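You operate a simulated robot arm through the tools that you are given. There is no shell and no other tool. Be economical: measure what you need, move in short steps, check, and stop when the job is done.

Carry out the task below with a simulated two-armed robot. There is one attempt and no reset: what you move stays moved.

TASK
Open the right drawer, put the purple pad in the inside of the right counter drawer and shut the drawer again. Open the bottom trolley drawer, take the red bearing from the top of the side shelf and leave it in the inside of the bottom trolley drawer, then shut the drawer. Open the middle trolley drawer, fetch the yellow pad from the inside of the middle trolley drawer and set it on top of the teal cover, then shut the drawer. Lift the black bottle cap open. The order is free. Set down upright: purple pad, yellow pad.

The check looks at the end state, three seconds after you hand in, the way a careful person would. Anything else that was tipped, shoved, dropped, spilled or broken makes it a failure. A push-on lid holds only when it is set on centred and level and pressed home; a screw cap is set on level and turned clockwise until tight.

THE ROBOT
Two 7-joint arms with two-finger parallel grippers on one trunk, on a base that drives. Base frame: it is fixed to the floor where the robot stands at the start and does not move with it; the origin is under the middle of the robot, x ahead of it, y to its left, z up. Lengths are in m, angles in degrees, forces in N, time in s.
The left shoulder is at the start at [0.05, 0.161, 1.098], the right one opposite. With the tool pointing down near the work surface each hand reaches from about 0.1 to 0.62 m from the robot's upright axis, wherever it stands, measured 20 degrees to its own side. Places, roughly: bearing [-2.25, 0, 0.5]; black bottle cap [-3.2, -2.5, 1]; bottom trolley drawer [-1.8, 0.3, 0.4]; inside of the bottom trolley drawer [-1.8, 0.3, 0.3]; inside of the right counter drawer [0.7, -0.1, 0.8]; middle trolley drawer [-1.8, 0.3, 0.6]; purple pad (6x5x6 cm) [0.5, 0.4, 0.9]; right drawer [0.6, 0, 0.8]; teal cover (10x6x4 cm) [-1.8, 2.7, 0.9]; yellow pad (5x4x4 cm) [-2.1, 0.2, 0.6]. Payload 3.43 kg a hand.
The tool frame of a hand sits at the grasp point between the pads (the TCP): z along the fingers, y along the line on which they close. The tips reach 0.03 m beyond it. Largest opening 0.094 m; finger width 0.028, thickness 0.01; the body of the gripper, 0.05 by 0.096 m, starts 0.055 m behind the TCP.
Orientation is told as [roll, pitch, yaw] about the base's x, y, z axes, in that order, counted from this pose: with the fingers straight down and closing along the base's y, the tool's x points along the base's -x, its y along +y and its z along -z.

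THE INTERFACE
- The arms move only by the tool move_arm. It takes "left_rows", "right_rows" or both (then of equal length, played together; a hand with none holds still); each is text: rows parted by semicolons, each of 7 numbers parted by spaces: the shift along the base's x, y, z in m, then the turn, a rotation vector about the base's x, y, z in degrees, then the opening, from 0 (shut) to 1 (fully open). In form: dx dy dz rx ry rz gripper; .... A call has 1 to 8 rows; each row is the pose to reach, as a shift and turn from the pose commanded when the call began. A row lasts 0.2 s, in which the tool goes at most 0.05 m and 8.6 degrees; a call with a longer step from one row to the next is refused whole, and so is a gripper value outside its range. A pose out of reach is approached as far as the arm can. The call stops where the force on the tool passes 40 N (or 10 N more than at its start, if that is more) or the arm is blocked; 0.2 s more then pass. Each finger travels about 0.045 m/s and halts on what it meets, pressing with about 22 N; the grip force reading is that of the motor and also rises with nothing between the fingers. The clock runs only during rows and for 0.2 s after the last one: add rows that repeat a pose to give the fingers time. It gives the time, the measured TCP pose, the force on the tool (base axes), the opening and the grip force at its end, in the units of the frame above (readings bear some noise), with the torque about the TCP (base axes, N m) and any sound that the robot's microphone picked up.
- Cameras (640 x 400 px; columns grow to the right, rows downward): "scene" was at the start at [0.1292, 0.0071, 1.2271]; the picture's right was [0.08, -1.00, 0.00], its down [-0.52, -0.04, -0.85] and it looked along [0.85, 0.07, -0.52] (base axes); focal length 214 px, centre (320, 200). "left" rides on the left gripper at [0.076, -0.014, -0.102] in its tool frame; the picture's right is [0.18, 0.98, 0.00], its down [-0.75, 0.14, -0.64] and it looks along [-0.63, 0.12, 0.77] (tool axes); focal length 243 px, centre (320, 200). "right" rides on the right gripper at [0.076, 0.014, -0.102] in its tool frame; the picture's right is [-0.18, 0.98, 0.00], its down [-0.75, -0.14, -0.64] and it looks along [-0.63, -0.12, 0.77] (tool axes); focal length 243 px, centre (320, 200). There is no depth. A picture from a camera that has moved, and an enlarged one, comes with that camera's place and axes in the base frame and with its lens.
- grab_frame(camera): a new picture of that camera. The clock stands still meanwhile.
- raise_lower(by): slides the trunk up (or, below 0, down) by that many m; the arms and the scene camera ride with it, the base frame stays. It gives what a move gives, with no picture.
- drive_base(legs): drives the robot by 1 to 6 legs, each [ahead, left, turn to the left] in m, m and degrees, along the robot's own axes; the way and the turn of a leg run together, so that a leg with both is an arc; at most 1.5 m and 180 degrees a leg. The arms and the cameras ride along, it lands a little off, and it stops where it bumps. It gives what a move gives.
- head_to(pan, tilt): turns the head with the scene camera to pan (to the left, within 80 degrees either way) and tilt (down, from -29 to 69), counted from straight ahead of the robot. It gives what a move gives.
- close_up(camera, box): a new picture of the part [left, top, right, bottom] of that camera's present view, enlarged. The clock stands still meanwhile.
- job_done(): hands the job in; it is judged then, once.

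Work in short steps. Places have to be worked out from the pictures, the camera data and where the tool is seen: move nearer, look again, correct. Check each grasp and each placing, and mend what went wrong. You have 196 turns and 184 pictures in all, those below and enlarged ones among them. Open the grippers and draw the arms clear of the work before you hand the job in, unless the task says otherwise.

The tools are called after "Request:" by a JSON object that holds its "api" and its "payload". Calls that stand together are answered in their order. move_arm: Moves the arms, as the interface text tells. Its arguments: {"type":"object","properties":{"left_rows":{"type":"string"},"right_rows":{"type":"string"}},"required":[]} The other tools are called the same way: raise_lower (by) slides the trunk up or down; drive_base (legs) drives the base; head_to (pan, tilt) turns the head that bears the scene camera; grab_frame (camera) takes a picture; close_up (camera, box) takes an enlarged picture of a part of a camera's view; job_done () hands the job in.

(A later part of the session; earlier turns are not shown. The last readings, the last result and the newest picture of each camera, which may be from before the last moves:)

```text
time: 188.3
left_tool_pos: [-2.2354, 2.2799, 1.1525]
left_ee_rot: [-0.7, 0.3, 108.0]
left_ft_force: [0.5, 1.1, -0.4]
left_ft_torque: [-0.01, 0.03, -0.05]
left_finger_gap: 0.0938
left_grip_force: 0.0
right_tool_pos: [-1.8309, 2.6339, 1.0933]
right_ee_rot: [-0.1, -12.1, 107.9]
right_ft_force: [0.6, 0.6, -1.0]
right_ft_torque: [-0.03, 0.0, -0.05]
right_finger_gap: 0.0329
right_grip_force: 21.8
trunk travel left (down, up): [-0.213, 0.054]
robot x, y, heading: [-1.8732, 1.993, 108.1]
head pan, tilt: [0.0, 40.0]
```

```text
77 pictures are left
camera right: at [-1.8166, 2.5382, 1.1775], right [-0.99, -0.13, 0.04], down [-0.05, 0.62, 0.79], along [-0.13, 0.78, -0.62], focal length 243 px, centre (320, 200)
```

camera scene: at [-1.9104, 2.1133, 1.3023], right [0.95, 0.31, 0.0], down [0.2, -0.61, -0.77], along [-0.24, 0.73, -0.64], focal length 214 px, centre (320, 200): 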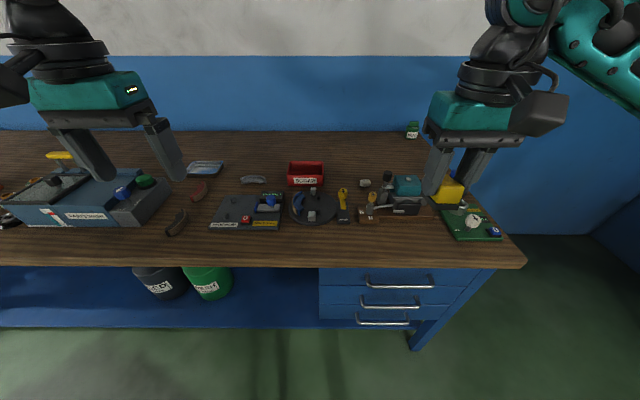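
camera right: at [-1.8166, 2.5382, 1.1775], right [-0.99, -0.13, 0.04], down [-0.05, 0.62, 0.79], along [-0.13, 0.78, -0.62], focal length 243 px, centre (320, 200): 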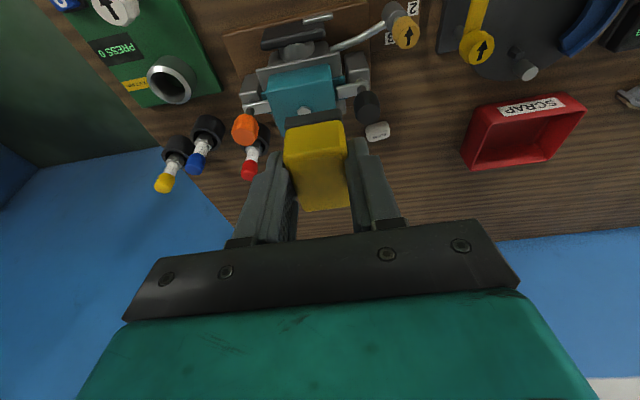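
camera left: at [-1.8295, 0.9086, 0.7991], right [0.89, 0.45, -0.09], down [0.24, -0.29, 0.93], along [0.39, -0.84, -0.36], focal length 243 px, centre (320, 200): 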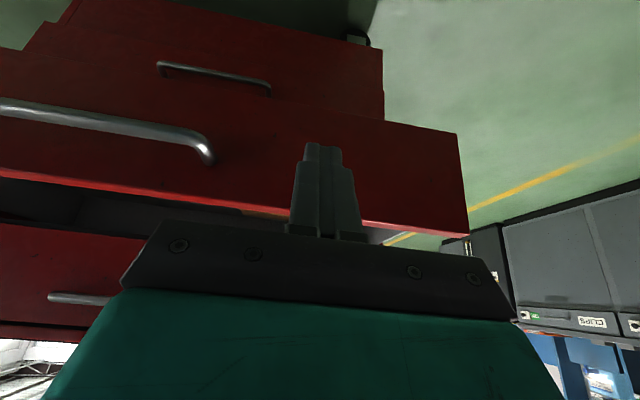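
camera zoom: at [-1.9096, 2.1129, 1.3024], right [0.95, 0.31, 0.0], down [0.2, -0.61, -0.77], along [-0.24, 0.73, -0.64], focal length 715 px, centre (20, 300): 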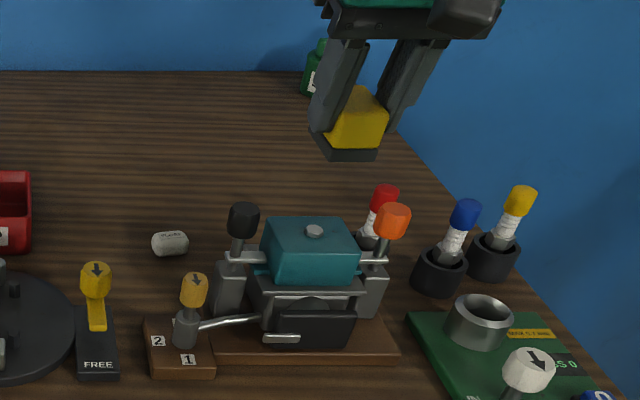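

No tilt error shows at the hand itself, so combining both cameras: nut top at ≈(−1.829, 2.677, 0.953). I shift 3.7 cm forward and lower to about 2 cm above it, then compare again.

Request:
{"api": "move_arm", "payload": {"right_rows": "0.002 0.02 -0.02 0 0 0 0.15; 0.004 0.037 -0.04 0 0 0 0.15; 0.004 0.037 -0.068 0 0 0 0.15"}}

Request:
{"api": "close_up", "payload": {"camera": "scene", "box": [360, 130, 460, 220]}}

Request:
{"api": "grab_frame", "payload": {"camera": "right"}}

```text
time: 189.2
left_tool_pos: [-2.2349, 2.2812, 1.1518]
left_ee_rot: [-0.8, 0.4, 107.9]
left_ft_force: [0.5, 0.3, 0.7]
left_ft_torque: [0.02, 0.0, -0.01]
left_finger_gap: 0.0937
left_grip_force: 0.1
right_tool_pos: [-1.8285, 2.6703, 1.0248]
right_ee_rot: [0.1, -12.0, 107.9]
right_ft_force: [-0.5, 0.1, -0.5]
right_ft_torque: [0.0, -0.01, 0.02]
right_finger_gap: 0.033
right_grip_force: 22.3
trunk travel left (down, up): [-0.213, 0.054]
robot x, y, heading: [-1.8696, 1.9906, 108.1]
head pan, tilt: [0.0, 40.0]
```

```text
4.44 times, centred on (410, 175) of scene
camera zoom: at [-1.9099, 2.1127, 1.3024], right [0.95, 0.31, 0.0], down [0.2, -0.61, -0.77], along [-0.24, 0.73, -0.64], focal length 953 px, centre (-80, 311)
```

zoom: 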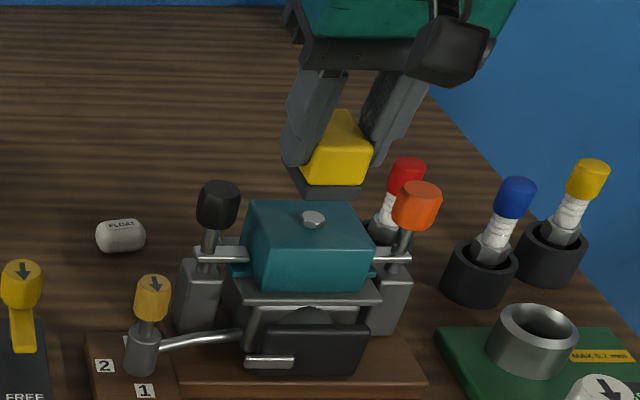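

```text
75 pictures are left
camera right: at [-1.8147, 2.5747, 1.1084], right [-0.99, -0.13, 0.04], down [-0.05, 0.62, 0.78], along [-0.13, 0.78, -0.62], focal length 243 px, centre (320, 200)
```

right: 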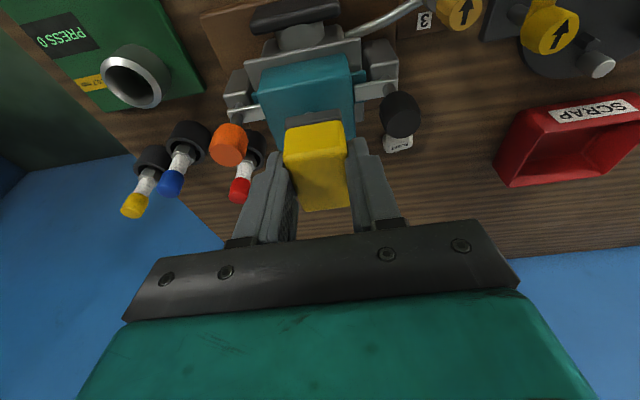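

Refining with both views: pad centre sits ~4 mm behind the TCP and its bottom ~35–40 mm below. I shift 1 cm forward and lower to TCP z≈1.0.

Request:
{"api": "move_arm", "payload": {"right_rows": "-0.001 0.01 0 0 0 0 0.15; -0.001 0.01 -0.015 0 0 0 0.15; -0.001 0.01 -0.025 0 0 0 0.15"}}

Request:
{"api": "close_up", "payload": {"camera": "scene", "box": [360, 130, 460, 220]}}

```text
time: 189.9
left_tool_pos: [-2.2353, 2.2804, 1.1524]
left_ee_rot: [-0.7, 0.3, 108.0]
left_ft_force: [0.3, 0.2, 0.3]
left_ft_torque: [0.0, 0.0, 0.0]
left_finger_gap: 0.094
left_grip_force: 0.1
right_tool_pos: [-1.8315, 2.6796, 1.0005]
right_ee_rot: [0.0, -12.0, 107.8]
right_ft_force: [0.7, 0.1, -0.6]
right_ft_torque: [0.0, -0.01, 0.01]
right_finger_gap: 0.0332
right_grip_force: 22.0
trunk travel left (down, up): [-0.213, 0.054]
robot x, y, heading: [-1.8728, 1.9954, 108.4]
head pan, tilt: [0.0, 40.0]
```

```text
4.44 times, centred on (410, 175) of scene
camera zoom: at [-1.9102, 2.1125, 1.3024], right [0.95, 0.31, 0.0], down [0.2, -0.61, -0.77], along [-0.24, 0.73, -0.64], focal length 953 px, centre (-80, 311)
```

zoom: 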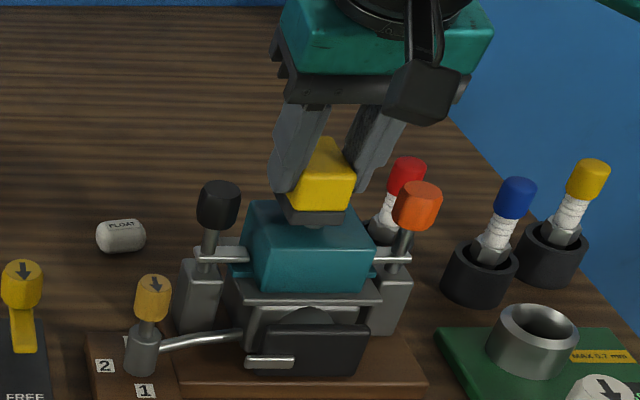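

Nicely centred. I go down in small steps looking for contact.

Request:
{"api": "move_arm", "payload": {"right_rows": "0 0 -0.004 0 0 0 0.15; 0 0 -0.008 0 0 0 0.15"}}

Request:
{"api": "close_up", "payload": {"camera": "scene", "box": [360, 130, 460, 220]}}

Request:
{"api": "close_up", "payload": {"camera": "right", "box": [220, 20, 440, 220]}}

```text
time: 190.6
left_tool_pos: [-2.2356, 2.2809, 1.1524]
left_ee_rot: [-0.7, 0.4, 108.0]
left_ft_force: [0.2, 0.7, 0.5]
left_ft_torque: [-0.02, 0.0, 0.03]
left_finger_gap: 0.094
left_grip_force: 0.0
right_tool_pos: [-1.8312, 2.6795, 0.9937]
right_ee_rot: [0.0, -12.1, 107.9]
right_ft_force: [0.5, 0.9, 0.1]
right_ft_torque: [-0.03, -0.02, 0.02]
right_finger_gap: 0.0329
right_grip_force: 22.9
trunk travel left (down, up): [-0.213, 0.054]
robot x, y, heading: [-1.8702, 1.9931, 107.9]
head pan, tilt: [0.0, 40.0]
```

```text
4.44 times, centred on (410, 175) of scene
camera zoom: at [-1.9101, 2.1124, 1.3024], right [0.95, 0.31, 0.0], down [0.2, -0.61, -0.77], along [-0.24, 0.73, -0.64], focal length 953 px, centre (-80, 311)
```

zoom: 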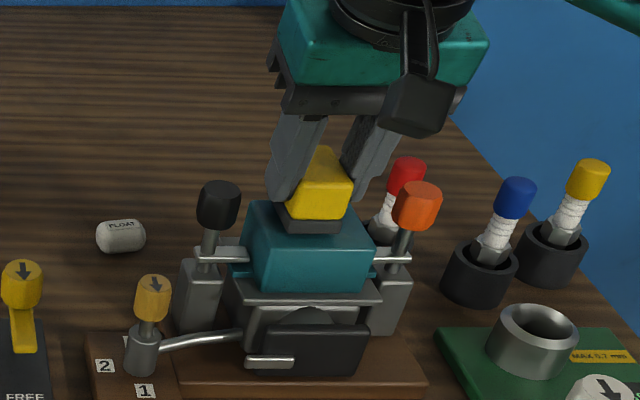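

```text
2.00 times, centred on (330, 120) of right
camera zoom: at [-1.8171, 2.5841, 1.0769], right [-0.99, -0.13, 0.04], down [-0.05, 0.62, 0.79], along [-0.13, 0.78, -0.62], focal length 485 px, centre (300, 360)
```

zoom: 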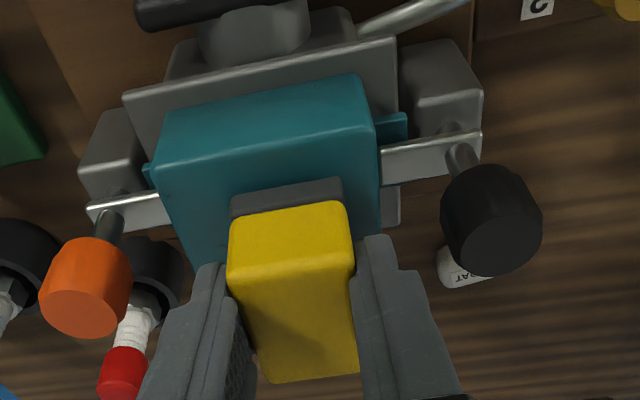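

Still no contact. Another 6 mm.

Request:
{"api": "move_arm", "payload": {"right_rows": "0 0 -0.003 0 0 0 0.15; 0 0 -0.006 0 0 0 0.15"}}

```text
time: 191.2
left_tool_pos: [-2.2352, 2.2799, 1.1533]
left_ee_rot: [-0.7, 0.4, 108.1]
left_ft_force: [0.3, -0.2, -0.1]
left_ft_torque: [0.02, -0.01, 0.0]
left_finger_gap: 0.0938
left_grip_force: 0.1
right_tool_pos: [-1.8322, 2.6798, 0.9899]
right_ee_rot: [0.0, -12.2, 107.8]
right_ft_force: [-0.3, 0.9, 6.1]
right_ft_torque: [-0.13, -0.02, 0.01]
right_finger_gap: 0.033
right_grip_force: 22.0
trunk travel left (down, up): [-0.213, 0.054]
robot x, y, heading: [-1.8707, 1.9894, 108.3]
head pan, tilt: [0.0, 40.0]
```

Contact (6 N). I look at the fit before releasing.

Request:
{"api": "close_up", "payload": {"camera": "scene", "box": [375, 145, 435, 200]}}

Request:
{"api": "close_up", "payload": {"camera": "right", "box": [220, 20, 440, 220]}}

```text
7.27 times, centred on (405, 172) of scene
camera zoom: at [-1.9102, 2.1118, 1.3026], right [0.95, 0.31, 0.0], down [0.2, -0.61, -0.77], along [-0.24, 0.73, -0.64], focal length 1560 px, centre (-298, 400)
```

zoom: 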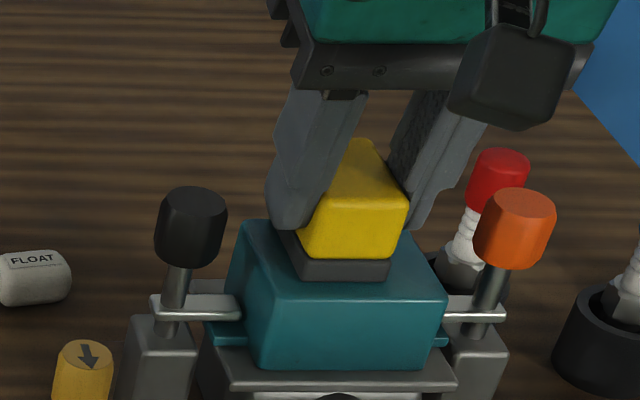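

```text
2.00 times, centred on (330, 120) of right
camera zoom: at [-1.8167, 2.5836, 1.0732], right [-0.99, -0.13, 0.04], down [-0.05, 0.62, 0.79], along [-0.13, 0.78, -0.62], focal length 485 px, centre (300, 360)
```

zoom: 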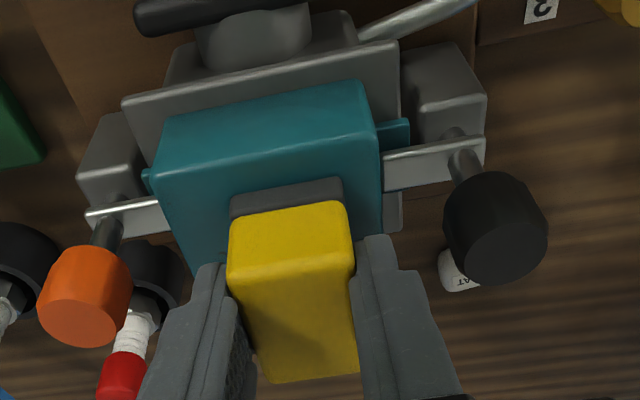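

Geometry from both cameras shows the pad centred over the nut/cover. I release gently with a small opening, wait, then rise straight up.

Request:
{"api": "move_arm", "payload": {"right_rows": "0 0 0 0 0 0 0.4; 0 0 0 0 0 0 0.5; 0 0 0 0 0 0 0.55; 0 0 0 0 0 0 0.55; 0 0 0 0 0 0 0.55"}}

Request:
{"api": "close_up", "payload": {"camera": "scene", "box": [375, 145, 435, 200]}}

```text
time: 192.3
left_tool_pos: [-2.2357, 2.2814, 1.1526]
left_ee_rot: [-0.7, 0.5, 108.0]
left_ft_force: [0.2, -0.6, -0.5]
left_ft_torque: [-0.01, 0.0, -0.01]
left_finger_gap: 0.0941
left_grip_force: 0.1
right_tool_pos: [-1.832, 2.68, 0.9884]
right_ee_rot: [0.1, -12.0, 108.0]
right_ft_force: [-0.7, 0.1, 0.0]
right_ft_torque: [-0.01, -0.04, 0.04]
right_finger_gap: 0.0516
right_grip_force: 0.0
trunk travel left (down, up): [-0.213, 0.054]
robot x, y, heading: [-1.8662, 1.9961, 108.1]
head pan, tilt: [0.0, 40.0]
```

```text
7.27 times, centred on (405, 172) of scene
camera zoom: at [-1.9101, 2.1124, 1.3024], right [0.95, 0.31, 0.0], down [0.2, -0.61, -0.77], along [-0.24, 0.73, -0.64], focal length 1560 px, centre (-298, 400)
```

zoom: 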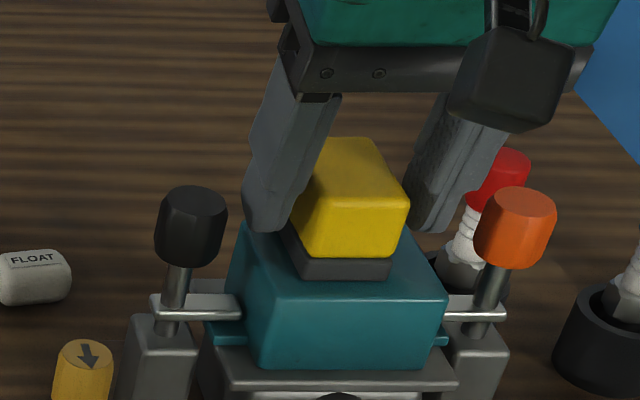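

The pad stands level on the cover. I lift the hand straight up and back, then verify.

Request:
{"api": "move_arm", "payload": {"right_rows": "0 0 0.03 0 0 0 0.55; 0 0 0.07 0 0 0 0.55; 0 0 0.11 0 0 0 0.55; 0.01 -0.03 0.14 -4 -1.3 0 0.7; 0.02 -0.06 0.17 -8 -2.6 0 0.8; 0.03 -0.1 0.18 -11.4 -3.7 0 1; 0.045 -0.14 0.18 -11.4 -3.7 0 1; 0.06 -0.18 0.18 -11.4 -3.7 0 1"}}

Request:
{"api": "close_up", "payload": {"camera": "scene", "box": [345, 140, 465, 230]}}

```text
time: 194.2
left_tool_pos: [-2.2343, 2.2799, 1.1536]
left_ee_rot: [-0.7, 0.4, 108.0]
left_ft_force: [0.3, 0.3, 0.1]
left_ft_torque: [-0.01, 0.02, -0.03]
left_finger_gap: 0.0939
left_grip_force: 0.2
right_tool_pos: [-1.7755, 2.4995, 1.1674]
right_ee_rot: [-0.2, 0.0, 107.9]
right_ft_force: [0.6, -0.7, 0.9]
right_ft_torque: [0.02, 0.03, -0.03]
right_finger_gap: 0.0941
right_grip_force: 0.1
trunk travel left (down, up): [-0.213, 0.054]
robot x, y, heading: [-1.8721, 1.9956, 108.4]
head pan, tilt: [0.0, 40.0]
```

```text
4.44 times, centred on (405, 185) of scene
camera zoom: at [-1.9097, 2.1118, 1.3025], right [0.95, 0.31, 0.0], down [0.2, -0.61, -0.77], along [-0.24, 0.73, -0.64], focal length 953 px, centre (-58, 267)
```

zoom: 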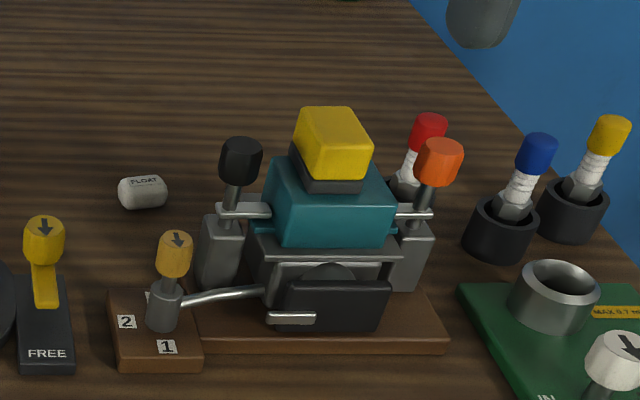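

The yellow pad is in place. I go back to the trolley: back off, turn round, and position in front of the side shelf.

Request:
{"api": "drive_base", "payload": {"legs": [[-0.55, 0, 0], [0, 0, -90], [0, 0, -90], [0, -0.8, 0], [0.3, 0, 0]]}}

Request:
{"api": "grab_frame", "payload": {"camera": "scene"}}

```text
time: 210.6
left_tool_pos: [-2.0349, 0.6501, 1.1524]
left_ee_rot: [-0.6, 0.5, -73.9]
left_ft_force: [-0.3, 0.0, 0.1]
left_ft_torque: [0.03, 0.02, 0.01]
left_finger_gap: 0.0942
left_grip_force: 0.0
right_tool_pos: [-2.5002, 0.4445, 1.1664]
right_ee_rot: [-0.1, 0.0, -73.8]
right_ft_force: [0.2, -0.2, -0.6]
right_ft_torque: [-0.01, 0.01, 0.0]
right_finger_gap: 0.094
right_grip_force: 0.1
trunk travel left (down, up): [-0.213, 0.054]
robot x, y, heading: [-2.3893, 0.9524, -73.6]
head pan, tilt: [0.0, 40.0]
```

```text
67 pictures are left
camera scene: at [-2.3549, 0.8284, 1.3023], right [-0.96, -0.28, 0.0], down [-0.18, 0.62, -0.77], along [0.22, -0.73, -0.64], focal length 214 px, centre (320, 200)
```

scene: 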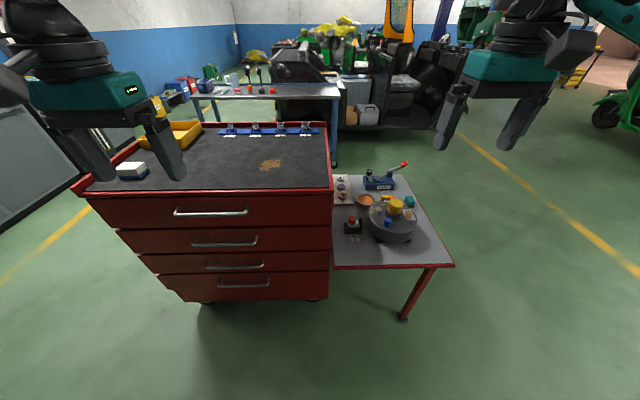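

Request:
{"api": "close_up", "payload": {"camera": "scene", "box": [325, 150, 445, 250]}}

```text
4.00 times, centred on (385, 200) of scene
camera zoom: at [-2.3549, 0.8284, 1.3023], right [-0.96, -0.28, 0.0], down [-0.18, 0.62, -0.77], along [0.22, -0.73, -0.64], focal length 858 px, centre (60, 200)
```

zoom: 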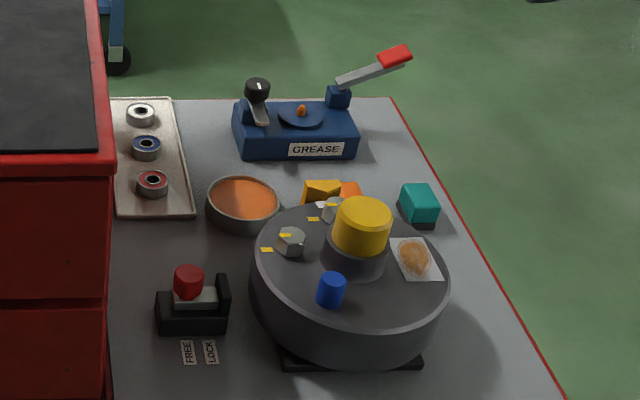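

The red bearing is the nearest of three in the tray beside the trolley (≈(−2.22, −0.05)). I drive closer (0.24 m) with a slight turn, keeping the known-safe distance from the trolley, and view it from the right hand.

Request:
{"api": "drive_base", "payload": {"legs": [[0, 0.05, 2], [0.23, 0, 0]]}}

Request:
{"api": "move_arm", "payload": {"right_rows": "0.02 -0.04 -0.02 0 0 0 1; 0.04 -0.08 -0.04 0 0 0 1; 0.06 -0.12 -0.06 0 0 0 1; 0.08 -0.16 -0.08 0 0 0 1; 0.1 -0.19 -0.1 0 0 0 1"}}

Request:
{"api": "grab_frame", "payload": {"camera": "right"}}

Request:
{"api": "grab_frame", "payload": {"camera": "scene"}}

```text
time: 212.9
left_tool_pos: [-1.9045, 0.464, 1.1525]
left_ee_rot: [-0.8, 0.4, -71.9]
left_ft_force: [0.1, 0.4, -1.0]
left_ft_torque: [0.02, -0.02, 0.01]
left_finger_gap: 0.0941
left_grip_force: 0.1
right_tool_pos: [-2.3631, 0.2421, 1.1666]
right_ee_rot: [0.0, 0.0, -72.0]
right_ft_force: [0.5, 0.3, 0.2]
right_ft_torque: [0.01, 0.02, 0.01]
right_finger_gap: 0.094
right_grip_force: 0.1
trunk travel left (down, up): [-0.213, 0.054]
robot x, y, heading: [-2.2724, 0.7492, -71.7]
head pan, tilt: [0.0, 40.0]
```

```text
time: 214.1
left_tool_pos: [-1.9073, 0.4642, 1.1522]
left_ee_rot: [-0.6, 0.3, -71.9]
left_ft_force: [-1.0, -0.1, 0.5]
left_ft_torque: [0.02, -0.03, -0.02]
left_finger_gap: 0.0938
left_grip_force: 0.1
right_tool_pos: [-2.2623, 0.0761, 1.0576]
right_ee_rot: [-0.1, -0.1, -71.9]
right_ft_force: [-0.9, -0.4, -0.2]
right_ft_torque: [0.04, -0.03, 0.01]
right_finger_gap: 0.0941
right_grip_force: 0.1
right hand out of reach, approached as far as the arm can: row 5
trunk travel left (down, up): [-0.213, 0.054]
robot x, y, heading: [-2.2723, 0.7477, -71.9]
head pan, tilt: [0.0, 40.0]
```

```text
65 pictures are left
camera right: at [-2.2733, 0.1513, 1.1591], right [0.99, 0.13, 0.0], down [0.1, -0.76, 0.64], along [0.09, -0.64, -0.77], focal length 243 px, centre (320, 200)
```

right: 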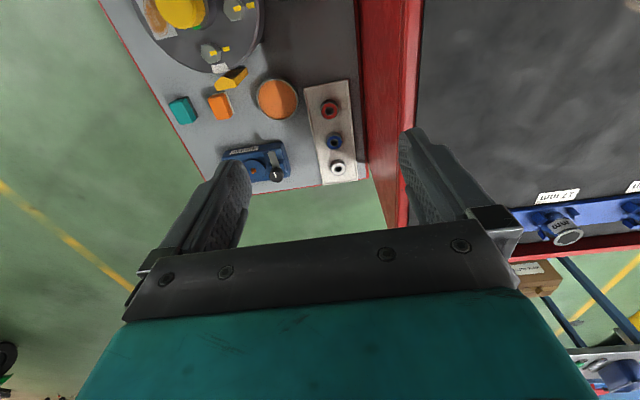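

```text
64 pictures are left
camera scene: at [-2.233, 0.6309, 1.3024], right [-0.95, -0.31, 0.0], down [-0.2, 0.61, -0.77], along [0.24, -0.73, -0.64], focal length 214 px, centre (320, 200)
```

scene: 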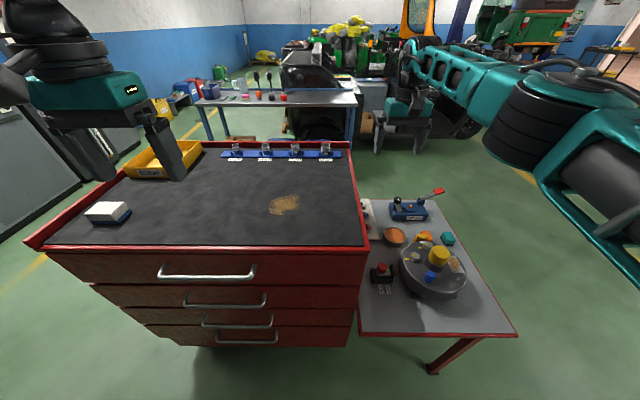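

Triangulated: red bearing at (−2.220, −0.040, 0.60), close beside the trolley wall and ~0.77 m ahead. I approach it angled 20° from the right so the wrist stays off the wall: retract the hand, shift right, turn left 20°, go ahead 0.1.

Request:
{"api": "move_arm", "payload": {"right_rows": "-0.012 0.045 0.01 0 0 0 1; -0.025 0.09 0.03 0 0 0 1; -0.04 0.13 0.05 0 0 0 1; -0.05 0.17 0.07 0 0 0 1"}}

Request:
{"api": "drive_base", "payload": {"legs": [[-0.1, 0, 0], [0, -0.28, 0], [0, 0, 20], [0.1, 0, 0]]}}

Request:
{"api": "raise_lower", "payload": {"by": -0.13}}

Request:
{"api": "grab_frame", "payload": {"camera": "right"}}

```text
refused: row 2 steps farther than a row can; nothing moved
```

```text
time: 218.6
left_tool_pos: [-2.0671, 0.5277, 1.1522]
left_ee_rot: [-0.7, 0.4, -52.7]
left_ft_force: [0.1, 0.0, 0.1]
left_ft_torque: [0.02, 0.03, 0.04]
left_finger_gap: 0.0937
left_grip_force: 0.0
right_tool_pos: [-2.2735, 0.0424, 1.0574]
right_ee_rot: [-0.1, 0.0, -52.6]
right_ft_force: [0.7, 0.4, -0.4]
right_ft_torque: [0.01, -0.03, 0.0]
right_finger_gap: 0.094
right_grip_force: 0.1
trunk travel left (down, up): [-0.213, 0.054]
robot x, y, heading: [-2.5045, 0.6763, -52.2]
head pan, tilt: [0.0, 40.0]
```

```text
time: 220.2
left_tool_pos: [-2.0673, 0.5281, 1.0228]
left_ee_rot: [-0.8, 0.5, -52.6]
left_ft_force: [0.7, -0.6, -0.8]
left_ft_torque: [-0.04, 0.01, 0.01]
left_finger_gap: 0.094
left_grip_force: 0.1
right_tool_pos: [-2.273, 0.0435, 0.9286]
right_ee_rot: [-0.1, -0.1, -52.6]
right_ft_force: [-0.2, 0.5, 0.6]
right_ft_torque: [-0.01, 0.01, 0.0]
right_finger_gap: 0.0943
right_grip_force: 0.0
trunk travel left (down, up): [-0.083, 0.184]
robot x, y, heading: [-2.5071, 0.6782, -52.3]
head pan, tilt: [0.0, 40.0]
```

```text
63 pictures are left
camera right: at [-2.3101, 0.112, 1.0298], right [0.89, 0.45, 0.0], down [0.35, -0.68, 0.64], along [0.29, -0.57, -0.77], focal length 243 px, centre (320, 200)
```

right: 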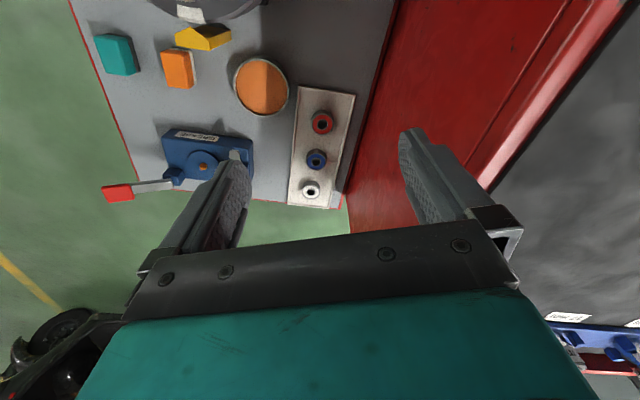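

Bearing confirmed at (−2.224, −0.041). I tilt the hand 30° (fingers forward), advance and lower to z≈0.70, fingers at ~6 cm.

Request:
{"api": "move_arm", "payload": {"right_rows": "0.005 -0.01 -0.03 -5.9 -4.6 0 0.9; 0.01 -0.02 -0.06 -11.9 -9.2 0 0.8; 0.018 -0.032 -0.095 -17.8 -13.8 0 0.7; 0.025 -0.045 -0.13 -23.7 -18.4 0 0.64; 0.034 -0.06 -0.17 -23.7 -18.4 0 0.64; 0.042 -0.076 -0.2 -23.7 -18.4 0 0.64; 0.042 -0.076 -0.23 -23.7 -18.4 0 0.64"}}

Request:
{"api": "grab_frame", "payload": {"camera": "right"}}

Request:
{"api": "grab_frame", "payload": {"camera": "scene"}}

```text
time: 221.8
left_tool_pos: [-2.0684, 0.5293, 1.0228]
left_ee_rot: [-0.7, 0.4, -52.4]
left_ft_force: [-0.1, 0.4, -0.5]
left_ft_torque: [-0.02, 0.04, 0.01]
left_finger_gap: 0.0943
left_grip_force: 0.0
right_tool_pos: [-2.2371, -0.0236, 0.7148]
right_ee_rot: [0.2, -30.2, -52.7]
right_ft_force: [-0.6, 0.1, -0.3]
right_ft_torque: [-0.01, -0.02, 0.0]
right_finger_gap: 0.0601
right_grip_force: 0.1
right hand out of reach, approached as far as the arm can: row 6, 7
trunk travel left (down, up): [-0.083, 0.184]
robot x, y, heading: [-2.506, 0.6763, -52.3]
head pan, tilt: [0.0, 40.0]
```

```text
62 pictures are left
camera right: at [-2.2986, 0.0788, 0.7656], right [0.88, 0.47, 0.1], down [0.09, -0.35, 0.93], along [0.47, -0.81, -0.35], focal length 243 px, centre (320, 200)
```

right: 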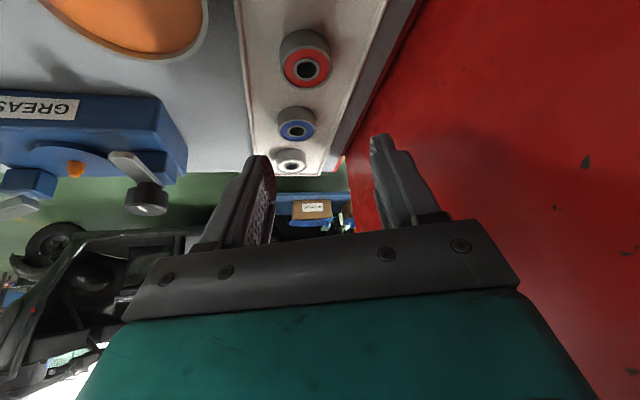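

```text
61 pictures are left
camera scene: at [-2.4304, 0.5778, 1.1724], right [-0.79, -0.61, 0.0], down [-0.39, 0.51, -0.77], along [0.47, -0.61, -0.64], focal length 214 px, centre (320, 200)
```

scene: 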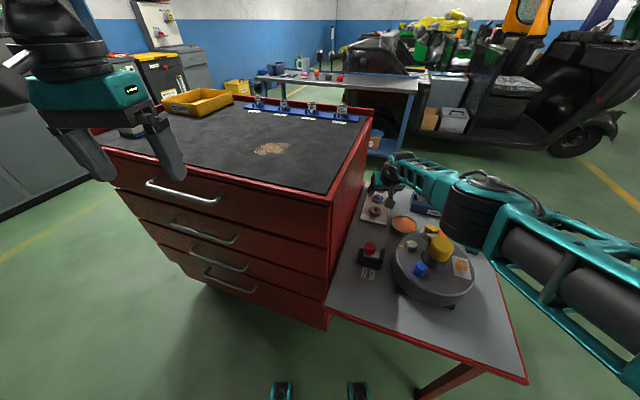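

Nearly there. I lower the trunk 7 cm (keeping the arm pose), bringing the TCP to z≈0.645 just above the bearing, and look.

Request:
{"api": "raise_lower", "payload": {"by": -0.07}}

Request:
{"api": "move_arm", "payload": {"right_rows": "0.001 -0.008 0 0 0 0 0.64; 0.001 -0.008 0 0 0 0 0.64"}}

Request:
{"api": "grab_frame", "payload": {"camera": "right"}}

```text
time: 222.8
left_tool_pos: [-2.0674, 0.5277, 0.9534]
left_ee_rot: [-0.7, 0.5, -52.6]
left_ft_force: [0.5, -0.9, -0.4]
left_ft_torque: [0.0, -0.02, 0.0]
left_finger_gap: 0.0941
left_grip_force: 0.0
right_tool_pos: [-2.2375, -0.0235, 0.6462]
right_ee_rot: [0.3, -30.1, -52.7]
right_ft_force: [0.0, 0.0, -0.2]
right_ft_torque: [0.02, 0.0, 0.04]
right_finger_gap: 0.0605
right_grip_force: 0.1
trunk travel left (down, up): [-0.013, 0.254]
robot x, y, heading: [-2.5057, 0.6759, -52.3]
head pan, tilt: [0.0, 40.0]
```

```text
time: 223.4
left_tool_pos: [-2.0684, 0.5293, 0.9524]
left_ee_rot: [-0.7, 0.4, -52.4]
left_ft_force: [-0.3, -0.1, -0.5]
left_ft_torque: [-0.04, -0.04, -0.03]
left_finger_gap: 0.0938
left_grip_force: 0.0
right_tool_pos: [-2.2382, -0.0235, 0.6458]
right_ee_rot: [0.3, -30.0, -52.7]
right_ft_force: [-0.6, 0.0, 0.0]
right_ft_torque: [0.02, -0.02, 0.0]
right_finger_gap: 0.06
right_grip_force: 0.2
right hand out of reach, approached as far as the arm can: row 1, 2
trunk travel left (down, up): [-0.013, 0.254]
robot x, y, heading: [-2.507, 0.6791, -52.5]
head pan, tilt: [0.0, 40.0]
```

```text
60 pictures are left
camera right: at [-2.2989, 0.0784, 0.696], right [0.88, 0.47, 0.1], down [0.09, -0.35, 0.93], along [0.47, -0.81, -0.35], focal length 243 px, centre (320, 200)
```

right: 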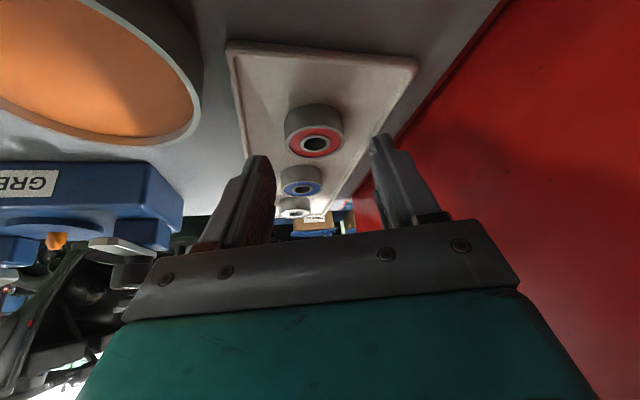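

The bearing is centred between the fingers; I need ~2.3 cm lower. I move the base 2 cm ahead for slack, then lower by trunk and arm.

Request:
{"api": "drive_base", "payload": {"legs": [[0.02, 0, 0]]}}

Request:
{"api": "move_arm", "payload": {"right_rows": "-0.006 0.008 -0.008 0 0 0 0.64; -0.008 0.01 -0.016 0 0 0 0.64; -0.008 0.01 -0.022 0 0 0 0.64"}}

Request:
{"api": "grab_frame", "payload": {"camera": "right"}}

```text
time: 224.2
left_tool_pos: [-2.0555, 0.5122, 0.9521]
left_ee_rot: [-0.7, 0.4, -52.7]
left_ft_force: [0.8, -0.2, -0.2]
left_ft_torque: [0.0, -0.01, 0.01]
left_finger_gap: 0.0939
left_grip_force: 0.1
right_tool_pos: [-2.2243, -0.0386, 0.6455]
right_ee_rot: [0.3, -30.0, -52.8]
right_ft_force: [0.2, 0.2, 0.5]
right_ft_torque: [0.01, -0.03, 0.01]
right_finger_gap: 0.0603
right_grip_force: 0.0
trunk travel left (down, up): [-0.013, 0.254]
robot x, y, heading: [-2.4915, 0.6595, -52.4]
head pan, tilt: [0.0, 40.0]
```

```text
time: 225.0
left_tool_pos: [-2.0561, 0.5129, 0.9521]
left_ee_rot: [-0.8, 0.3, -52.5]
left_ft_force: [0.3, 0.6, -0.4]
left_ft_torque: [0.03, -0.05, 0.0]
left_finger_gap: 0.0941
left_grip_force: 0.1
right_tool_pos: [-2.2328, -0.0297, 0.6238]
right_ee_rot: [0.2, -30.0, -52.8]
right_ft_force: [0.5, 0.2, 0.7]
right_ft_torque: [-0.01, 0.0, -0.02]
right_finger_gap: 0.0601
right_grip_force: 0.1
trunk travel left (down, up): [-0.013, 0.254]
robot x, y, heading: [-2.4927, 0.6632, -52.2]
head pan, tilt: [0.0, 40.0]
```

```text
59 pictures are left
camera right: at [-2.2947, 0.0732, 0.6739], right [0.88, 0.47, 0.09], down [0.09, -0.35, 0.93], along [0.47, -0.81, -0.35], focal length 243 px, centre (320, 200)
```

right: 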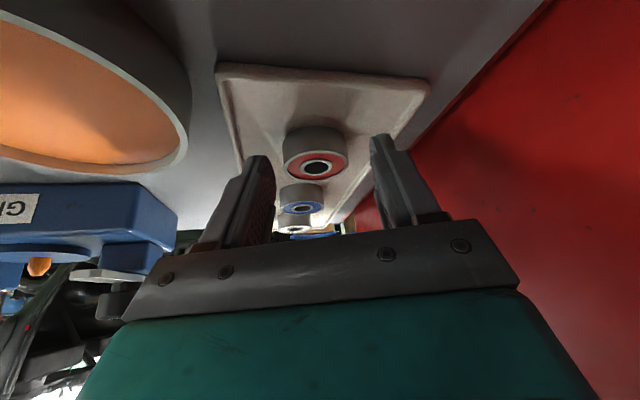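

Tips are level with the bearing, centred. I close.

Request:
{"api": "move_arm", "payload": {"right_rows": "0.002 -0.003 -0.003 0 0 0 0.64; 0.002 -0.003 -0.003 0 0 0 0.3; 0.002 -0.003 -0.003 0 0 0 0.1; 0.002 -0.003 -0.003 0 0 0 0.1; 0.002 -0.003 -0.003 0 0 0 0.1"}}

Request:
{"api": "grab_frame", "payload": {"camera": "right"}}

```text
time: 226.2
left_tool_pos: [-2.0551, 0.5115, 0.9528]
left_ee_rot: [-0.6, 0.4, -52.4]
left_ft_force: [0.0, 0.5, -0.8]
left_ft_torque: [0.02, 0.03, 0.02]
left_finger_gap: 0.0943
left_grip_force: 0.0
right_tool_pos: [-2.2311, -0.031, 0.6203]
right_ee_rot: [0.2, -30.1, -52.6]
right_ft_force: [-0.1, -0.8, 1.9]
right_ft_torque: [-0.08, 0.03, 0.01]
right_finger_gap: 0.0407
right_grip_force: 22.3
trunk travel left (down, up): [-0.013, 0.254]
robot x, y, heading: [-2.4919, 0.6618, -52.5]
head pan, tilt: [0.0, 40.0]
```

```text
58 pictures are left
camera right: at [-2.2925, 0.07, 0.6715], right [0.88, 0.47, 0.1], down [0.09, -0.35, 0.93], along [0.47, -0.81, -0.35], focal length 243 px, centre (320, 200)
```

right: 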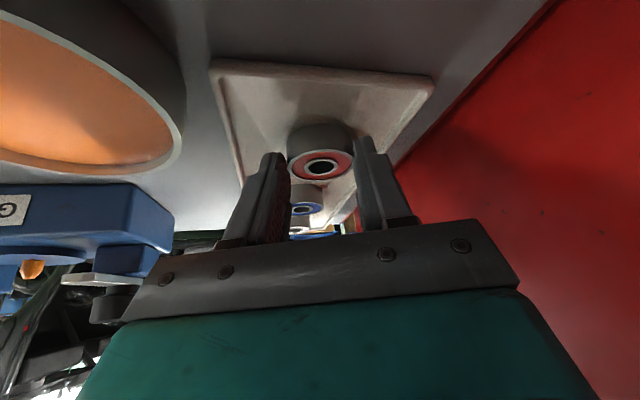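

Gripped at 40.7 mm, the bearing's diameter. I lift with the trunk and check that it comes along.

Request:
{"api": "raise_lower", "payload": {"by": 0.2}}

Request:
{"api": "grab_frame", "payload": {"camera": "right"}}

```text
time: 228.4
left_tool_pos: [-2.0558, 0.5121, 1.152]
left_ee_rot: [-0.7, 0.4, -52.6]
left_ft_force: [0.4, 0.0, 0.1]
left_ft_torque: [0.04, 0.0, 0.01]
left_finger_gap: 0.094
left_grip_force: 0.0
right_tool_pos: [-2.2305, -0.0302, 0.8206]
right_ee_rot: [0.2, -29.9, -52.7]
right_ft_force: [0.1, -0.5, -0.5]
right_ft_torque: [0.01, -0.03, 0.0]
right_finger_gap: 0.0407
right_grip_force: 22.2
trunk travel left (down, up): [-0.213, 0.054]
robot x, y, heading: [-2.4981, 0.6611, -52.4]
head pan, tilt: [0.0, 40.0]
```

```text
57 pictures are left
camera right: at [-2.2926, 0.0699, 0.8711], right [0.88, 0.47, 0.1], down [0.09, -0.35, 0.93], along [0.47, -0.81, -0.35], focal length 243 px, centre (320, 200)
```

right: 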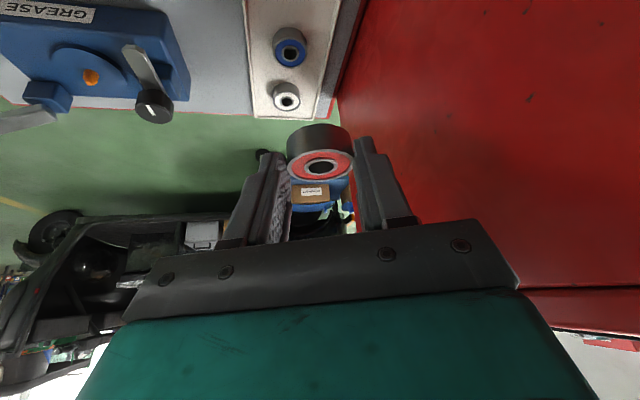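

The red bearing is held. I retract and raise the right hand, then drive back, turn to face the drawers squarely and move left.

Request:
{"api": "move_arm", "payload": {"right_rows": "0 0 0.04 0 0 0 0.1; -0.01 0.015 0.08 0 0 0 0.1; -0.03 0.04 0.11 0 0 0 0.1; -0.055 0.07 0.13 0 0 0 0.1; -0.08 0.1 0.15 0 0 0 0.1; -0.105 0.135 0.16 0 0 0 0.1; -0.13 0.17 0.16 0 0 0 0.1; -0.155 0.205 0.16 0 0 0 0.1"}}

Request:
{"api": "drive_base", "payload": {"legs": [[-0.3, 0, 0], [0, 0, -19.5], [0, 0.39, 0]]}}

Request:
{"api": "grab_frame", "payload": {"camera": "scene"}}

```text
time: 230.2
left_tool_pos: [-2.0554, 0.5107, 1.1534]
left_ee_rot: [-0.7, 0.5, -52.5]
left_ft_force: [0.5, 0.3, 0.2]
left_ft_torque: [-0.01, -0.01, -0.02]
left_finger_gap: 0.0941
left_grip_force: 0.1
right_tool_pos: [-2.3866, 0.1727, 0.9826]
right_ee_rot: [0.2, -30.0, -52.7]
right_ft_force: [-1.0, -1.1, -0.7]
right_ft_torque: [0.02, 0.0, 0.01]
right_finger_gap: 0.0408
right_grip_force: 22.2
trunk travel left (down, up): [-0.213, 0.054]
robot x, y, heading: [-2.4942, 0.6576, -52.3]
head pan, tilt: [0.0, 40.0]
```

```text
time: 235.4
left_tool_pos: [-1.9465, 0.7315, 1.153]
left_ee_rot: [-0.7, 0.4, -72.3]
left_ft_force: [0.3, -1.4, 0.0]
left_ft_torque: [-0.01, 0.02, -0.02]
left_finger_gap: 0.094
left_grip_force: 0.1
right_tool_pos: [-2.3716, 0.5216, 0.9806]
right_ee_rot: [0.2, -30.1, -72.4]
right_ft_force: [0.1, -0.5, -1.1]
right_ft_torque: [0.0, 0.0, -0.01]
right_finger_gap: 0.041
right_grip_force: 22.2
trunk travel left (down, up): [-0.213, 0.054]
robot x, y, heading: [-2.3085, 1.0189, -72.0]
head pan, tilt: [0.0, 40.0]
```

```text
56 pictures are left
camera scene: at [-2.2708, 0.9006, 1.3024], right [-0.95, -0.31, 0.0], down [-0.2, 0.61, -0.77], along [0.24, -0.73, -0.64], focal length 214 px, centre (320, 200)
```

scene: 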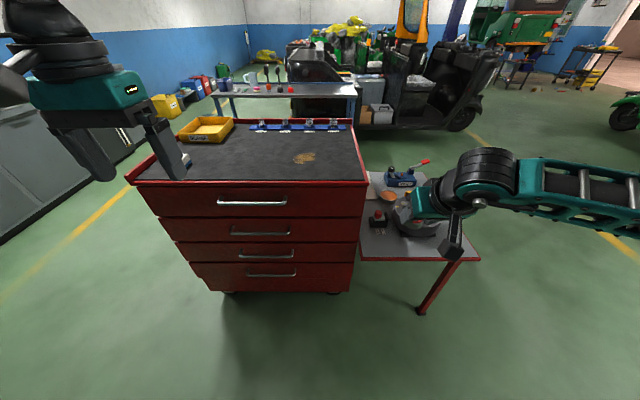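

The bottom handle computes to z≈0.40, l≈−1.655. I yaw the left hand +90° in place, narrowing to 5.5 cm.

Request:
{"api": "move_arm", "payload": {"left_rows": "0 0 0 0 0 8.4 0.9; 0 0 0 0 0 16.8 0.8; 0 0 0 0 0 25.2 0.7; 0 0 -0.01 0 0 33.6 0.6; 0 0 -0.02 0 0 42 0.58; 0 0 -0.03 0 0 50.4 0.58; 0 0 -0.05 0 0 58.8 0.58; 0 0 -0.07 0 0 67.2 0.58"}}

Request:
{"api": "move_arm", "payload": {"left_rows": "0 0 -0.03 0 0 7.6 0.58; 0 0 -0.06 0 0 15.2 0.58; 0 0 -0.09 0 0 22.8 0.58; 0 0 -0.13 0 0 22.8 0.58; 0 0 -0.17 0 0 22.8 0.58; 0 0 -0.21 0 0 22.8 0.58; 0 0 -0.25 0 0 22.8 0.58; 0 0 -0.29 0 0 22.8 0.58"}}

```text
time: 237.2
left_tool_pos: [-1.947, 0.7313, 1.0834]
left_ee_rot: [-0.8, 0.4, -4.9]
left_ft_force: [-0.1, -0.2, 0.3]
left_ft_torque: [-0.01, -0.01, -0.02]
left_finger_gap: 0.0542
left_grip_force: 0.1
right_tool_pos: [-2.3724, 0.5227, 0.9805]
right_ee_rot: [0.2, -30.1, -72.4]
right_ft_force: [0.8, -0.6, -0.3]
right_ft_torque: [-0.01, -0.02, -0.01]
right_finger_gap: 0.0406
right_grip_force: 21.8
trunk travel left (down, up): [-0.213, 0.054]
robot x, y, heading: [-2.3059, 1.02, -72.0]
head pan, tilt: [0.0, 40.0]
```

```text
time: 239.0
left_tool_pos: [-1.9385, 0.7461, 0.8222]
left_ee_rot: [-0.7, 0.4, 17.7]
left_ft_force: [0.3, 0.4, -0.4]
left_ft_torque: [0.02, -0.01, 0.0]
left_finger_gap: 0.0547
left_grip_force: 0.0
left hand out of reach, approached as far as the arm can: row 8
right_tool_pos: [-2.3724, 0.5221, 0.9816]
right_ee_rot: [0.3, -30.1, -72.4]
right_ft_force: [-0.3, -0.4, -0.4]
right_ft_torque: [0.01, -0.02, -0.02]
right_finger_gap: 0.0406
right_grip_force: 21.6
trunk travel left (down, up): [-0.213, 0.054]
robot x, y, heading: [-2.308, 1.0197, -72.0]
head pan, tilt: [0.0, 40.0]
```

I lower the trunk 0.2, tilt the left fingers 26° forward and try lowering further.

Request:
{"api": "raise_lower", "payload": {"by": -0.2}}

Request:
{"api": "move_arm", "payload": {"left_rows": "0.01 0 -0.02 -7.6 -2.5 0 0.58; 0.02 0 -0.04 -15.2 -5 0 0.58; 0.03 0 -0.06 -22 -7.1 0 0.58; 0.04 -0.01 -0.09 -24.7 -8 0 0.58; 0.05 -0.02 -0.12 -24.7 -8 0 0.58; 0.05 -0.03 -0.15 -24.7 -8 0 0.58; 0.05 -0.04 -0.18 -24.7 -8 0 0.58"}}

Request:
{"api": "grab_frame", "payload": {"camera": "scene"}}

```text
time: 241.2
left_tool_pos: [-1.9384, 0.7449, 0.6231]
left_ee_rot: [-0.7, 0.4, 17.7]
left_ft_force: [0.9, 0.2, 0.6]
left_ft_torque: [0.05, -0.03, 0.01]
left_finger_gap: 0.0545
left_grip_force: 0.0
right_tool_pos: [-2.3723, 0.5215, 0.7814]
right_ee_rot: [0.2, -30.1, -72.4]
right_ft_force: [-1.2, 0.1, -1.1]
right_ft_torque: [-0.01, 0.01, -0.02]
right_finger_gap: 0.0409
right_grip_force: 22.3
trunk travel left (down, up): [-0.013, 0.254]
robot x, y, heading: [-2.3122, 1.0189, -71.9]
head pan, tilt: [0.0, 40.0]
```

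```text
time: 242.8
left_tool_pos: [-1.8273, 0.7636, 0.6205]
left_ee_rot: [-26.6, 0.2, 17.6]
left_ft_force: [-0.1, 0.1, 0.1]
left_ft_torque: [-0.01, -0.02, 0.0]
left_finger_gap: 0.0547
left_grip_force: 0.1
left hand out of reach, approached as far as the arm can: row 1, 2, 3, 4, 5, 6, 7
right_tool_pos: [-2.3722, 0.5225, 0.7814]
right_ee_rot: [0.2, -30.1, -72.3]
right_ft_force: [0.3, 0.3, -1.5]
right_ft_torque: [0.02, -0.01, 0.0]
right_finger_gap: 0.0408
right_grip_force: 22.1
trunk travel left (down, up): [-0.013, 0.254]
robot x, y, heading: [-2.3084, 1.0175, -71.9]
head pan, tilt: [0.0, 40.0]
```

```text
55 pictures are left
camera scene: at [-2.2713, 0.9004, 1.1024], right [-0.95, -0.31, 0.0], down [-0.2, 0.61, -0.77], along [0.24, -0.73, -0.64], focal length 214 px, centre (320, 200)
```

scene: 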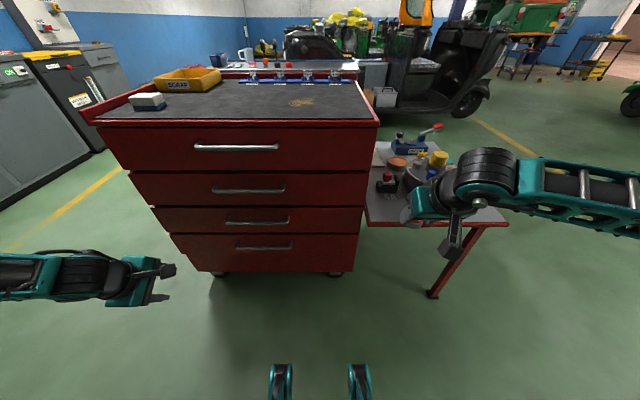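

In this orientation the arm can't go low enough. Instead I'll use the normal hand orientation (closing sideways) and grip the handle's end post at l≈−1.55, leaning the hand back. First I turn the left hand back.

Request:
{"api": "move_arm", "payload": {"left_rows": "0 0.01 0.02 8 2.6 0 0.58; 0 0.02 0.04 16 5.2 0 0.58; 0 0.02 0.06 24.7 8 0 0.58"}}

Request:
{"api": "move_arm", "payload": {"left_rows": "0 0 0 0 0 -8.4 0.58; 0 0 0 0 0 -16.8 0.58; 0 0 0 0 0 -25.2 0.58; 0 0 0 0 0 -33.6 0.58; 0 0 0 0 0 -42 0.58; 0 0 0 0 0 -50.4 0.58; 0 0 0 0 0 -58.8 0.58; 0 0 0 0 0 -67.2 0.58"}}

Request:
{"api": "move_arm", "payload": {"left_rows": "0 0 0 0 0 -7.6 0.58; 0 0 0 0 0 -15.2 0.58; 0 0 0 0 0 -22.8 0.58; 0 0 -0.04 0 0 -22.8 0.58; 0 0 -0.08 0 0 -22.8 0.58; 0 0 -0.12 0 0 -22.8 0.58"}}

```text
refused: row 3 steps farther than a row can; nothing moved
```

```text
time: 244.6
left_tool_pos: [-1.8442, 0.7636, 0.6191]
left_ee_rot: [-26.7, 0.3, -49.7]
left_ft_force: [-0.2, -0.3, -1.0]
left_ft_torque: [0.01, -0.02, 0.0]
left_finger_gap: 0.0543
left_grip_force: 0.2
right_tool_pos: [-2.3722, 0.5226, 0.7814]
right_ee_rot: [0.2, -30.1, -72.3]
right_ft_force: [0.7, -0.3, 0.0]
right_ft_torque: [-0.01, -0.03, -0.01]
right_finger_gap: 0.0407
right_grip_force: 22.5
trunk travel left (down, up): [-0.013, 0.254]
robot x, y, heading: [-2.3106, 1.0187, -72.1]
head pan, tilt: [0.0, 40.0]
```

```text
time: 246.0
left_tool_pos: [-1.8351, 0.7818, 0.6138]
left_ee_rot: [-26.6, 0.2, -72.4]
left_ft_force: [-0.2, -0.2, 0.9]
left_ft_torque: [0.03, -0.03, -0.01]
left_finger_gap: 0.0544
left_grip_force: 0.1
left hand out of reach, approached as far as the arm can: row 4, 5, 6
right_tool_pos: [-2.3726, 0.5212, 0.7808]
right_ee_rot: [0.3, -30.0, -72.4]
right_ft_force: [-0.5, 0.2, -0.5]
right_ft_torque: [0.01, 0.0, -0.02]
right_finger_gap: 0.0407
right_grip_force: 22.2
trunk travel left (down, up): [-0.013, 0.254]
robot x, y, heading: [-2.3083, 1.0206, -72.1]
head pan, tilt: [0.0, 40.0]
```

The un-tilt call was refused but the yaw went through, leaving a 27° sideways roll; I remove that now and then lower.

Request:
{"api": "move_arm", "payload": {"left_rows": "0 0 0 2 -6.3 0 0.58; 0 0 0 4.1 -12.6 0 0.58; 0 0 0 6.2 -19 0 0.58; 0 0 0 8.2 -25.3 0 0.58; 0 0 -0.03 8.2 -25.3 0 0.58; 0 0 -0.07 8.2 -25.3 0 0.58; 0 0 -0.1 8.2 -25.3 0 0.58"}}

Request:
{"api": "move_arm", "payload": {"left_rows": "0 0 -0.01 -7.6 -2.5 0 0.58; 0 0 -0.02 -15.2 -5 0 0.58; 0 0 -0.03 -22.8 -7.5 0 0.58; 0 0 -0.04 -30.4 -10 0 0.58; 0 0 -0.06 -36.1 -11.7 0 0.58"}}

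```text
time: 247.6
left_tool_pos: [-1.8077, 0.8006, 0.5945]
left_ee_rot: [-0.5, 0.4, -72.4]
left_ft_force: [0.1, -0.2, -0.5]
left_ft_torque: [0.0, 0.02, 0.01]
left_finger_gap: 0.0543
left_grip_force: 0.2
left hand out of reach, approached as far as the arm can: row 4, 5, 6, 7
right_tool_pos: [-2.3732, 0.5219, 0.7811]
right_ee_rot: [0.2, -30.0, -72.4]
right_ft_force: [-0.2, -0.5, -0.6]
right_ft_torque: [0.02, 0.01, 0.0]
right_finger_gap: 0.0407
right_grip_force: 22.3
trunk travel left (down, up): [-0.013, 0.254]
robot x, y, heading: [-2.307, 1.0177, -71.9]
head pan, tilt: [0.0, 40.0]
```

```text
time: 248.8
left_tool_pos: [-1.7938, 0.8112, 0.5851]
left_ee_rot: [0.0, -33.0, -72.3]
left_ft_force: [-0.3, -0.8, 0.1]
left_ft_torque: [0.05, 0.01, -0.01]
left_finger_gap: 0.0546
left_grip_force: 0.0
left hand out of reach, approached as far as the arm can: row 1, 2, 3, 4, 5
right_tool_pos: [-2.3724, 0.5223, 0.7822]
right_ee_rot: [0.3, -30.0, -72.3]
right_ft_force: [0.3, -0.9, -0.2]
right_ft_torque: [-0.01, -0.02, -0.05]
right_finger_gap: 0.0408
right_grip_force: 22.6
trunk travel left (down, up): [-0.013, 0.254]
robot x, y, heading: [-2.3038, 1.0195, -72.2]
head pan, tilt: [0.0, 40.0]
```

Still limited when the hand is close in. I back the base 0.2 m and extend the arm forward and inward, then lower.

Request:
{"api": "drive_base", "payload": {"legs": [[-0.2, 0, 0]]}}

Request:
{"api": "move_arm", "payload": {"left_rows": "0 -0.04 0.01 0 0 0 0.58; 0 -0.08 0.02 0 0 0 0.58; 0 -0.12 0.02 0 0 0 0.58; 0 -0.16 0.01 0 0 0 0.58; 0 -0.2 0 0 0 0 0.58; 0 -0.21 -0.04 0 0 0 0.58; 0 -0.21 -0.08 0 0 0 0.58; 0 -0.21 -0.12 0 0 0 0.58"}}

Request:
{"api": "grab_frame", "payload": {"camera": "scene"}}

```text
time: 250.4
left_tool_pos: [-1.8563, 1.0022, 0.5854]
left_ee_rot: [0.1, -32.9, -72.4]
left_ft_force: [-0.5, -0.1, -0.9]
left_ft_torque: [-0.03, -0.03, -0.02]
left_finger_gap: 0.0548
left_grip_force: 0.0
right_tool_pos: [-2.4356, 0.7133, 0.7805]
right_ee_rot: [0.2, -30.0, -72.4]
right_ft_force: [0.7, -0.3, -0.9]
right_ft_torque: [0.0, 0.02, 0.0]
right_finger_gap: 0.0407
right_grip_force: 22.2
trunk travel left (down, up): [-0.013, 0.254]
robot x, y, heading: [-2.3685, 1.2062, -72.2]
head pan, tilt: [0.0, 40.0]
```

```text
time: 252.2
left_tool_pos: [-1.8658, 0.8487, 0.6354]
left_ee_rot: [0.0, -32.9, -72.5]
left_ft_force: [-0.3, 0.0, 0.1]
left_ft_torque: [0.02, 0.02, 0.0]
left_finger_gap: 0.0542
left_grip_force: 0.1
left hand out of reach, approached as far as the arm can: row 1, 2, 3, 4, 5, 6, 7, 8
right_tool_pos: [-2.4343, 0.7128, 0.7803]
right_ee_rot: [0.2, -30.2, -72.4]
right_ft_force: [-0.4, 0.1, 0.1]
right_ft_torque: [0.01, -0.03, -0.02]
right_finger_gap: 0.0408
right_grip_force: 21.7
trunk travel left (down, up): [-0.013, 0.254]
robot x, y, heading: [-2.3726, 1.2125, -72.2]
head pan, tilt: [0.0, 40.0]
```

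```text
54 pictures are left
camera scene: at [-2.3333, 1.0916, 1.1024], right [-0.95, -0.31, 0.0], down [-0.2, 0.61, -0.77], along [0.24, -0.73, -0.64], focal length 214 px, centre (320, 200)
```

scene: 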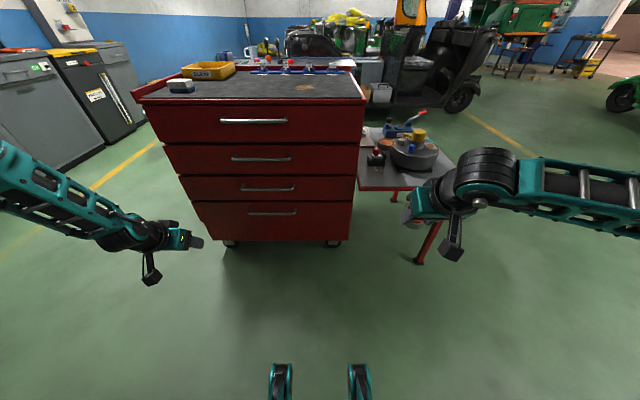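

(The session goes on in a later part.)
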